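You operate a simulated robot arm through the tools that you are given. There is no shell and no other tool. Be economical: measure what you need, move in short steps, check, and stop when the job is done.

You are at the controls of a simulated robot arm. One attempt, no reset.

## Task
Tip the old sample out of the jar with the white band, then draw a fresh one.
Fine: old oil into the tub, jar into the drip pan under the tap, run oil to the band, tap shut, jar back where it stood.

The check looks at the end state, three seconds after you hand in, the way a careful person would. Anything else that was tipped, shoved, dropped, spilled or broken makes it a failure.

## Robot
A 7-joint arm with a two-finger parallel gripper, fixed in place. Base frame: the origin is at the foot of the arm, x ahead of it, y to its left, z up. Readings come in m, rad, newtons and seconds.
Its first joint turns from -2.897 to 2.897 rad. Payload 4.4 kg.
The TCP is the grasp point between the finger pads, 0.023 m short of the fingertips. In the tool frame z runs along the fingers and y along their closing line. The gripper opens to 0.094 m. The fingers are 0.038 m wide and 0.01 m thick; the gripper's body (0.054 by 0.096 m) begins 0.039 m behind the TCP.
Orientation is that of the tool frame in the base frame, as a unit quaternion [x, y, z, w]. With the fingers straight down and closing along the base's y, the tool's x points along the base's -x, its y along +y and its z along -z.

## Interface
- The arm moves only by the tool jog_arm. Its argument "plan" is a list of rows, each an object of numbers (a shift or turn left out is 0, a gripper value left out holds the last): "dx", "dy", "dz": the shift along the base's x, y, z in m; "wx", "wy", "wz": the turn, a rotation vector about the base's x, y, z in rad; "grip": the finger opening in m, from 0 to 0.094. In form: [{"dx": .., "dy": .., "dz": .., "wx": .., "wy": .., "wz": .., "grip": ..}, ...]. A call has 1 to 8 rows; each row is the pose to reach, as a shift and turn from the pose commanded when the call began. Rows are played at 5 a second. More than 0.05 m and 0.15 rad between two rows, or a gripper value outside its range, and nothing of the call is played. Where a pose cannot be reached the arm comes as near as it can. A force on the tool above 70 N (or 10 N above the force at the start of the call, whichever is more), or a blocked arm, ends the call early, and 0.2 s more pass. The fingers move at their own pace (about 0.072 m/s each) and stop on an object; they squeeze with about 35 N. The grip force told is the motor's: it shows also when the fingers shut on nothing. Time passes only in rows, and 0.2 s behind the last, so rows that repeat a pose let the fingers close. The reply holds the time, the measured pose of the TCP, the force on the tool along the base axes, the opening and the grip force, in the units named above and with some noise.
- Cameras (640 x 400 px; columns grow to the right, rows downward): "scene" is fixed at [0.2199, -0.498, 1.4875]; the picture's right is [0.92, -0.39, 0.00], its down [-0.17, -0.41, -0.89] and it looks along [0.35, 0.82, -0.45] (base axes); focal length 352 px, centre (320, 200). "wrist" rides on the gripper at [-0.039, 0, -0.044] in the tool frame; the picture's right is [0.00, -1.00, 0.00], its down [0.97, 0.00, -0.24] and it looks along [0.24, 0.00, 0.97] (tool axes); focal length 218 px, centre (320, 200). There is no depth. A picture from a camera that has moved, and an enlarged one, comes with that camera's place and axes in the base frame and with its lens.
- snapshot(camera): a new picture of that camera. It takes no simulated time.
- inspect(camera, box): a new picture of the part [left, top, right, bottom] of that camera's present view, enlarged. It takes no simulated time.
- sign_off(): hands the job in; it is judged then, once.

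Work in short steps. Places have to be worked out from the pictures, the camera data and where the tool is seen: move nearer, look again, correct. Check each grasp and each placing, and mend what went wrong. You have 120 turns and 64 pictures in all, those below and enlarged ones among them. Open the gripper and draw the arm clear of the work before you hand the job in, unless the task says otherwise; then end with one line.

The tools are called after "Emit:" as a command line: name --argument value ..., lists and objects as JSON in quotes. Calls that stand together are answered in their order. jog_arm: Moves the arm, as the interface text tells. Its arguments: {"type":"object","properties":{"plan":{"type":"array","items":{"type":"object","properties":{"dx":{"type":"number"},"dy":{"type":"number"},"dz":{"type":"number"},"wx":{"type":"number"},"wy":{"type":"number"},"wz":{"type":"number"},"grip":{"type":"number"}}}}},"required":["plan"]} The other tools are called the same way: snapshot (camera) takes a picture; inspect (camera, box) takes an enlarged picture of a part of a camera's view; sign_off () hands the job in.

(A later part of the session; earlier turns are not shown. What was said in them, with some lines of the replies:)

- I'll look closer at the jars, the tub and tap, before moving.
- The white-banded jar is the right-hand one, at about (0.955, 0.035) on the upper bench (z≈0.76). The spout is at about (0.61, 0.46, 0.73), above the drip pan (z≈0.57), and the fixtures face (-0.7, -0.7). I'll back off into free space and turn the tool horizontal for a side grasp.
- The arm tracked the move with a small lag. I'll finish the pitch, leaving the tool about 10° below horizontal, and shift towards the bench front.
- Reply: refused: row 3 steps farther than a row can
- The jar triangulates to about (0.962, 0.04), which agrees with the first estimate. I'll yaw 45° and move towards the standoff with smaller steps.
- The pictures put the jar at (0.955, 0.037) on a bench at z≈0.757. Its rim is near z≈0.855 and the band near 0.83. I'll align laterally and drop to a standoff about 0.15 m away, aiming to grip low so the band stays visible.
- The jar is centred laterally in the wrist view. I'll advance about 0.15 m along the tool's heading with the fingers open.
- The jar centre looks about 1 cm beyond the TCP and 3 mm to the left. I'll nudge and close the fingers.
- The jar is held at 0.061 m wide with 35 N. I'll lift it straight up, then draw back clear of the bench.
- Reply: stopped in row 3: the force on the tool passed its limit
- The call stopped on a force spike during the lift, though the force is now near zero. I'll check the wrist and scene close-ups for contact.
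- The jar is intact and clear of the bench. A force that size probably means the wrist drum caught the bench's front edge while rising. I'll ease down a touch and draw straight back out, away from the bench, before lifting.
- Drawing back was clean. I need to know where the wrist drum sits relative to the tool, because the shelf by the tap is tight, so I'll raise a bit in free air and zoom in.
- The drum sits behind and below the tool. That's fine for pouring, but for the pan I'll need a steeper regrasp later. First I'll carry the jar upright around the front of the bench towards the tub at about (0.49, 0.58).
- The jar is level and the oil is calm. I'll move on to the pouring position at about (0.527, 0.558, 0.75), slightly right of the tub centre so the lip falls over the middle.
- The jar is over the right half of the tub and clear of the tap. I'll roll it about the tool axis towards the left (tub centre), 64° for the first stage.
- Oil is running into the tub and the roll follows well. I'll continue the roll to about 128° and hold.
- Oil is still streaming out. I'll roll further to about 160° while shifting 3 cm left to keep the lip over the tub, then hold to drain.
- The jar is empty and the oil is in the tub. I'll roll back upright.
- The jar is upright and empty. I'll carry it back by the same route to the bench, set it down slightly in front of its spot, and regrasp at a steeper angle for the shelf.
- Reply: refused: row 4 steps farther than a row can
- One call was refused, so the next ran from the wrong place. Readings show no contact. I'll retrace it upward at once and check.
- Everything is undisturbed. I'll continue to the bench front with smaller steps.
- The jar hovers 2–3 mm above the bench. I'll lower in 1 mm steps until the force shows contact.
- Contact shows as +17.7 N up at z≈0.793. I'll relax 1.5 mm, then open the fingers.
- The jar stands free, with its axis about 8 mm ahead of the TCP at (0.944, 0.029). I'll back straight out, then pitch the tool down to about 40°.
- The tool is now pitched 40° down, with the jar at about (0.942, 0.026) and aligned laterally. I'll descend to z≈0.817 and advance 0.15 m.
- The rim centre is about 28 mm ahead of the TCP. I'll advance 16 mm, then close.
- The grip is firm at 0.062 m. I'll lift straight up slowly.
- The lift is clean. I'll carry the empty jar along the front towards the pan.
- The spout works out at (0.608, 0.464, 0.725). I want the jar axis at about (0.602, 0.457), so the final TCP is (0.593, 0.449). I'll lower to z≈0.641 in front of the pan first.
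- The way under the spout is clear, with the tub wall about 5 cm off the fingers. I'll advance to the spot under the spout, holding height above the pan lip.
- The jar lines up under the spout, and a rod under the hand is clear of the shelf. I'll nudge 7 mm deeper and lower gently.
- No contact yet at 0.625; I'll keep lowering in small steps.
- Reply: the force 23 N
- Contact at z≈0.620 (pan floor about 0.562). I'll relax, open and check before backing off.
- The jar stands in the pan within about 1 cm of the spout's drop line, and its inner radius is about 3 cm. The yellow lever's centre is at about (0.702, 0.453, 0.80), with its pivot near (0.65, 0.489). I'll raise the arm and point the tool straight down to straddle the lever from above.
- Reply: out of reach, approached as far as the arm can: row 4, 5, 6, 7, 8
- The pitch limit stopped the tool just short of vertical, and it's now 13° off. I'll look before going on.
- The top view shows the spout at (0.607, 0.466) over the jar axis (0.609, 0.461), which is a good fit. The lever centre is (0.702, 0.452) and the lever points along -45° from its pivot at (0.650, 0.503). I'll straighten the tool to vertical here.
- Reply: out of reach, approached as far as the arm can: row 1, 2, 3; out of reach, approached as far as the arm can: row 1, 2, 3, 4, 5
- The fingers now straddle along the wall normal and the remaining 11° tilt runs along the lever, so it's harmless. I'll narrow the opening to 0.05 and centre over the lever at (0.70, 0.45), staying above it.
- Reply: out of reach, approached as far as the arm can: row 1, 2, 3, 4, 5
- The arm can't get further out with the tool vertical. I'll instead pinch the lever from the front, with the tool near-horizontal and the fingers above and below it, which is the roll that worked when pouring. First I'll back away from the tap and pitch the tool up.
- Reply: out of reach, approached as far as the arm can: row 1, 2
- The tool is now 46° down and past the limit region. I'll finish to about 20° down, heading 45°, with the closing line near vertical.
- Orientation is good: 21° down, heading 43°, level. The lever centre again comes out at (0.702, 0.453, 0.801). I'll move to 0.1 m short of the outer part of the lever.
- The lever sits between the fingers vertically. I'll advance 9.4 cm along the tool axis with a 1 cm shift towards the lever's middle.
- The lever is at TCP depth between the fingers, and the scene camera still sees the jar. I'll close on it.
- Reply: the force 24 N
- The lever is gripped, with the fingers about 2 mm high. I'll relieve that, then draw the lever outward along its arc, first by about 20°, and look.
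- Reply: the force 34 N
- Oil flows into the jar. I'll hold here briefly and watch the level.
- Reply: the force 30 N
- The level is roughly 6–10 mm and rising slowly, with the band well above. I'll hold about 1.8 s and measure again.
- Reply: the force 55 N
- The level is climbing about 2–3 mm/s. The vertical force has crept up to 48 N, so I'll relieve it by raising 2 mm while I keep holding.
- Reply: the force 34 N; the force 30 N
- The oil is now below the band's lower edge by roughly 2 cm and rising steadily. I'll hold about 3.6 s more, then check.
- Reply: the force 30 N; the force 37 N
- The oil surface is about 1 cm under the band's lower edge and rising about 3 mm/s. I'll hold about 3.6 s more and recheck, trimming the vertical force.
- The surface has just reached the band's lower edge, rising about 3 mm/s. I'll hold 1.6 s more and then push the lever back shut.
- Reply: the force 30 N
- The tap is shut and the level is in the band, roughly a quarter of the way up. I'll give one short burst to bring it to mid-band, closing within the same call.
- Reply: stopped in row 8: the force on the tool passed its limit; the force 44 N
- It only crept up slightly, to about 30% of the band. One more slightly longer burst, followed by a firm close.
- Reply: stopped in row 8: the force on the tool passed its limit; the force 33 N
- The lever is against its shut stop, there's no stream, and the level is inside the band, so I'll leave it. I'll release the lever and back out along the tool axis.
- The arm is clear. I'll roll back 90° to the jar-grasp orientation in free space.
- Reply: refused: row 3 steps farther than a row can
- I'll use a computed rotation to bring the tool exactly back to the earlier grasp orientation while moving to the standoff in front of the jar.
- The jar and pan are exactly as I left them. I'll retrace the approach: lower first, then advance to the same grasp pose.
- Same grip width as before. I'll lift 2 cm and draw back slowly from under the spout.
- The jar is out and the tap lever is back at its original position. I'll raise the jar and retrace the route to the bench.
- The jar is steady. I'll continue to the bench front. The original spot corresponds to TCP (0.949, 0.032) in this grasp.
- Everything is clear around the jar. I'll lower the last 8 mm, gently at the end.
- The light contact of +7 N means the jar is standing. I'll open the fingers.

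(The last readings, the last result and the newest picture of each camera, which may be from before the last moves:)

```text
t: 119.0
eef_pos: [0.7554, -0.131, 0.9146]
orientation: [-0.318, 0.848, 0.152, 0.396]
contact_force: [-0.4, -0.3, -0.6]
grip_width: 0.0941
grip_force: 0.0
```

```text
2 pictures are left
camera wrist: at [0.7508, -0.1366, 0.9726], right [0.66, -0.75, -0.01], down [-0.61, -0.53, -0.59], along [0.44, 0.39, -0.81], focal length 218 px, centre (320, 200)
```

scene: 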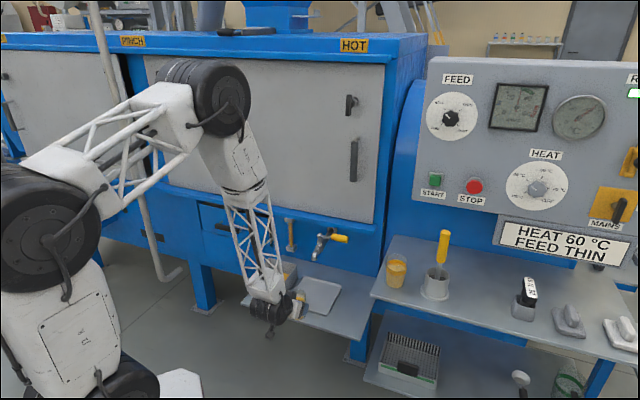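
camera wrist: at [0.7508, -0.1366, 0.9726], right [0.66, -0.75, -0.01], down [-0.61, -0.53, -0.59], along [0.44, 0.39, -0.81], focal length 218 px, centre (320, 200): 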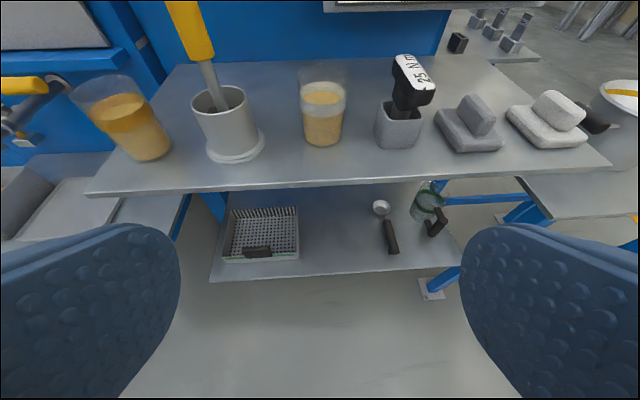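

The jar stands upright in its place, filled into the band. I'll draw the arm further clear and take a last look at the scene.

Emit:
jog_arm --plan '[{"dx": -0.03, "dy": -0.01, "dz": 0.025}, {"dx": -0.06, "dy": -0.02, "dz": 0.05}, {"dx": -0.09, "dy": -0.03, "dz": 0.075}, {"dx": -0.12, "dy": -0.04, "dz": 0.1}, {"dx": -0.15, "dy": -0.05, "dz": 0.12}, {"dx": -0.15, "dy": -0.05, "dz": 0.12}]'

Emit:
snapshot --camera "scene"

```text
t: 120.4
eef_pos: [0.6081, -0.1812, 1.0344]
orientation: [-0.319, 0.847, 0.152, 0.397]
contact_force: [0.2, -0.2, 0.2]
grip_width: 0.0939
grip_force: 0.0
```

```text
1 pictures are left
```

scene: 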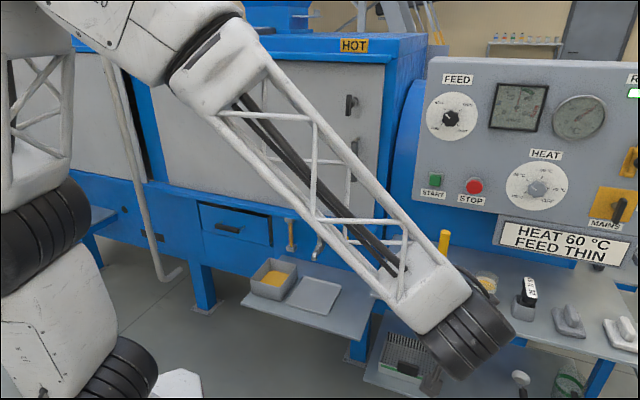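

The pan is clean, the tub holds the old oil, the jar is on the bench, and the arm is clear with the gripper open. I'll hand in.

Emit:
sign_off

```text
The job is handed in.
```

The old oil is in the tub, and the white-banded jar has fresh oil inside its band, about a third of the way up. The tap is shut, the jar is back where it stood, and the job is handed in.
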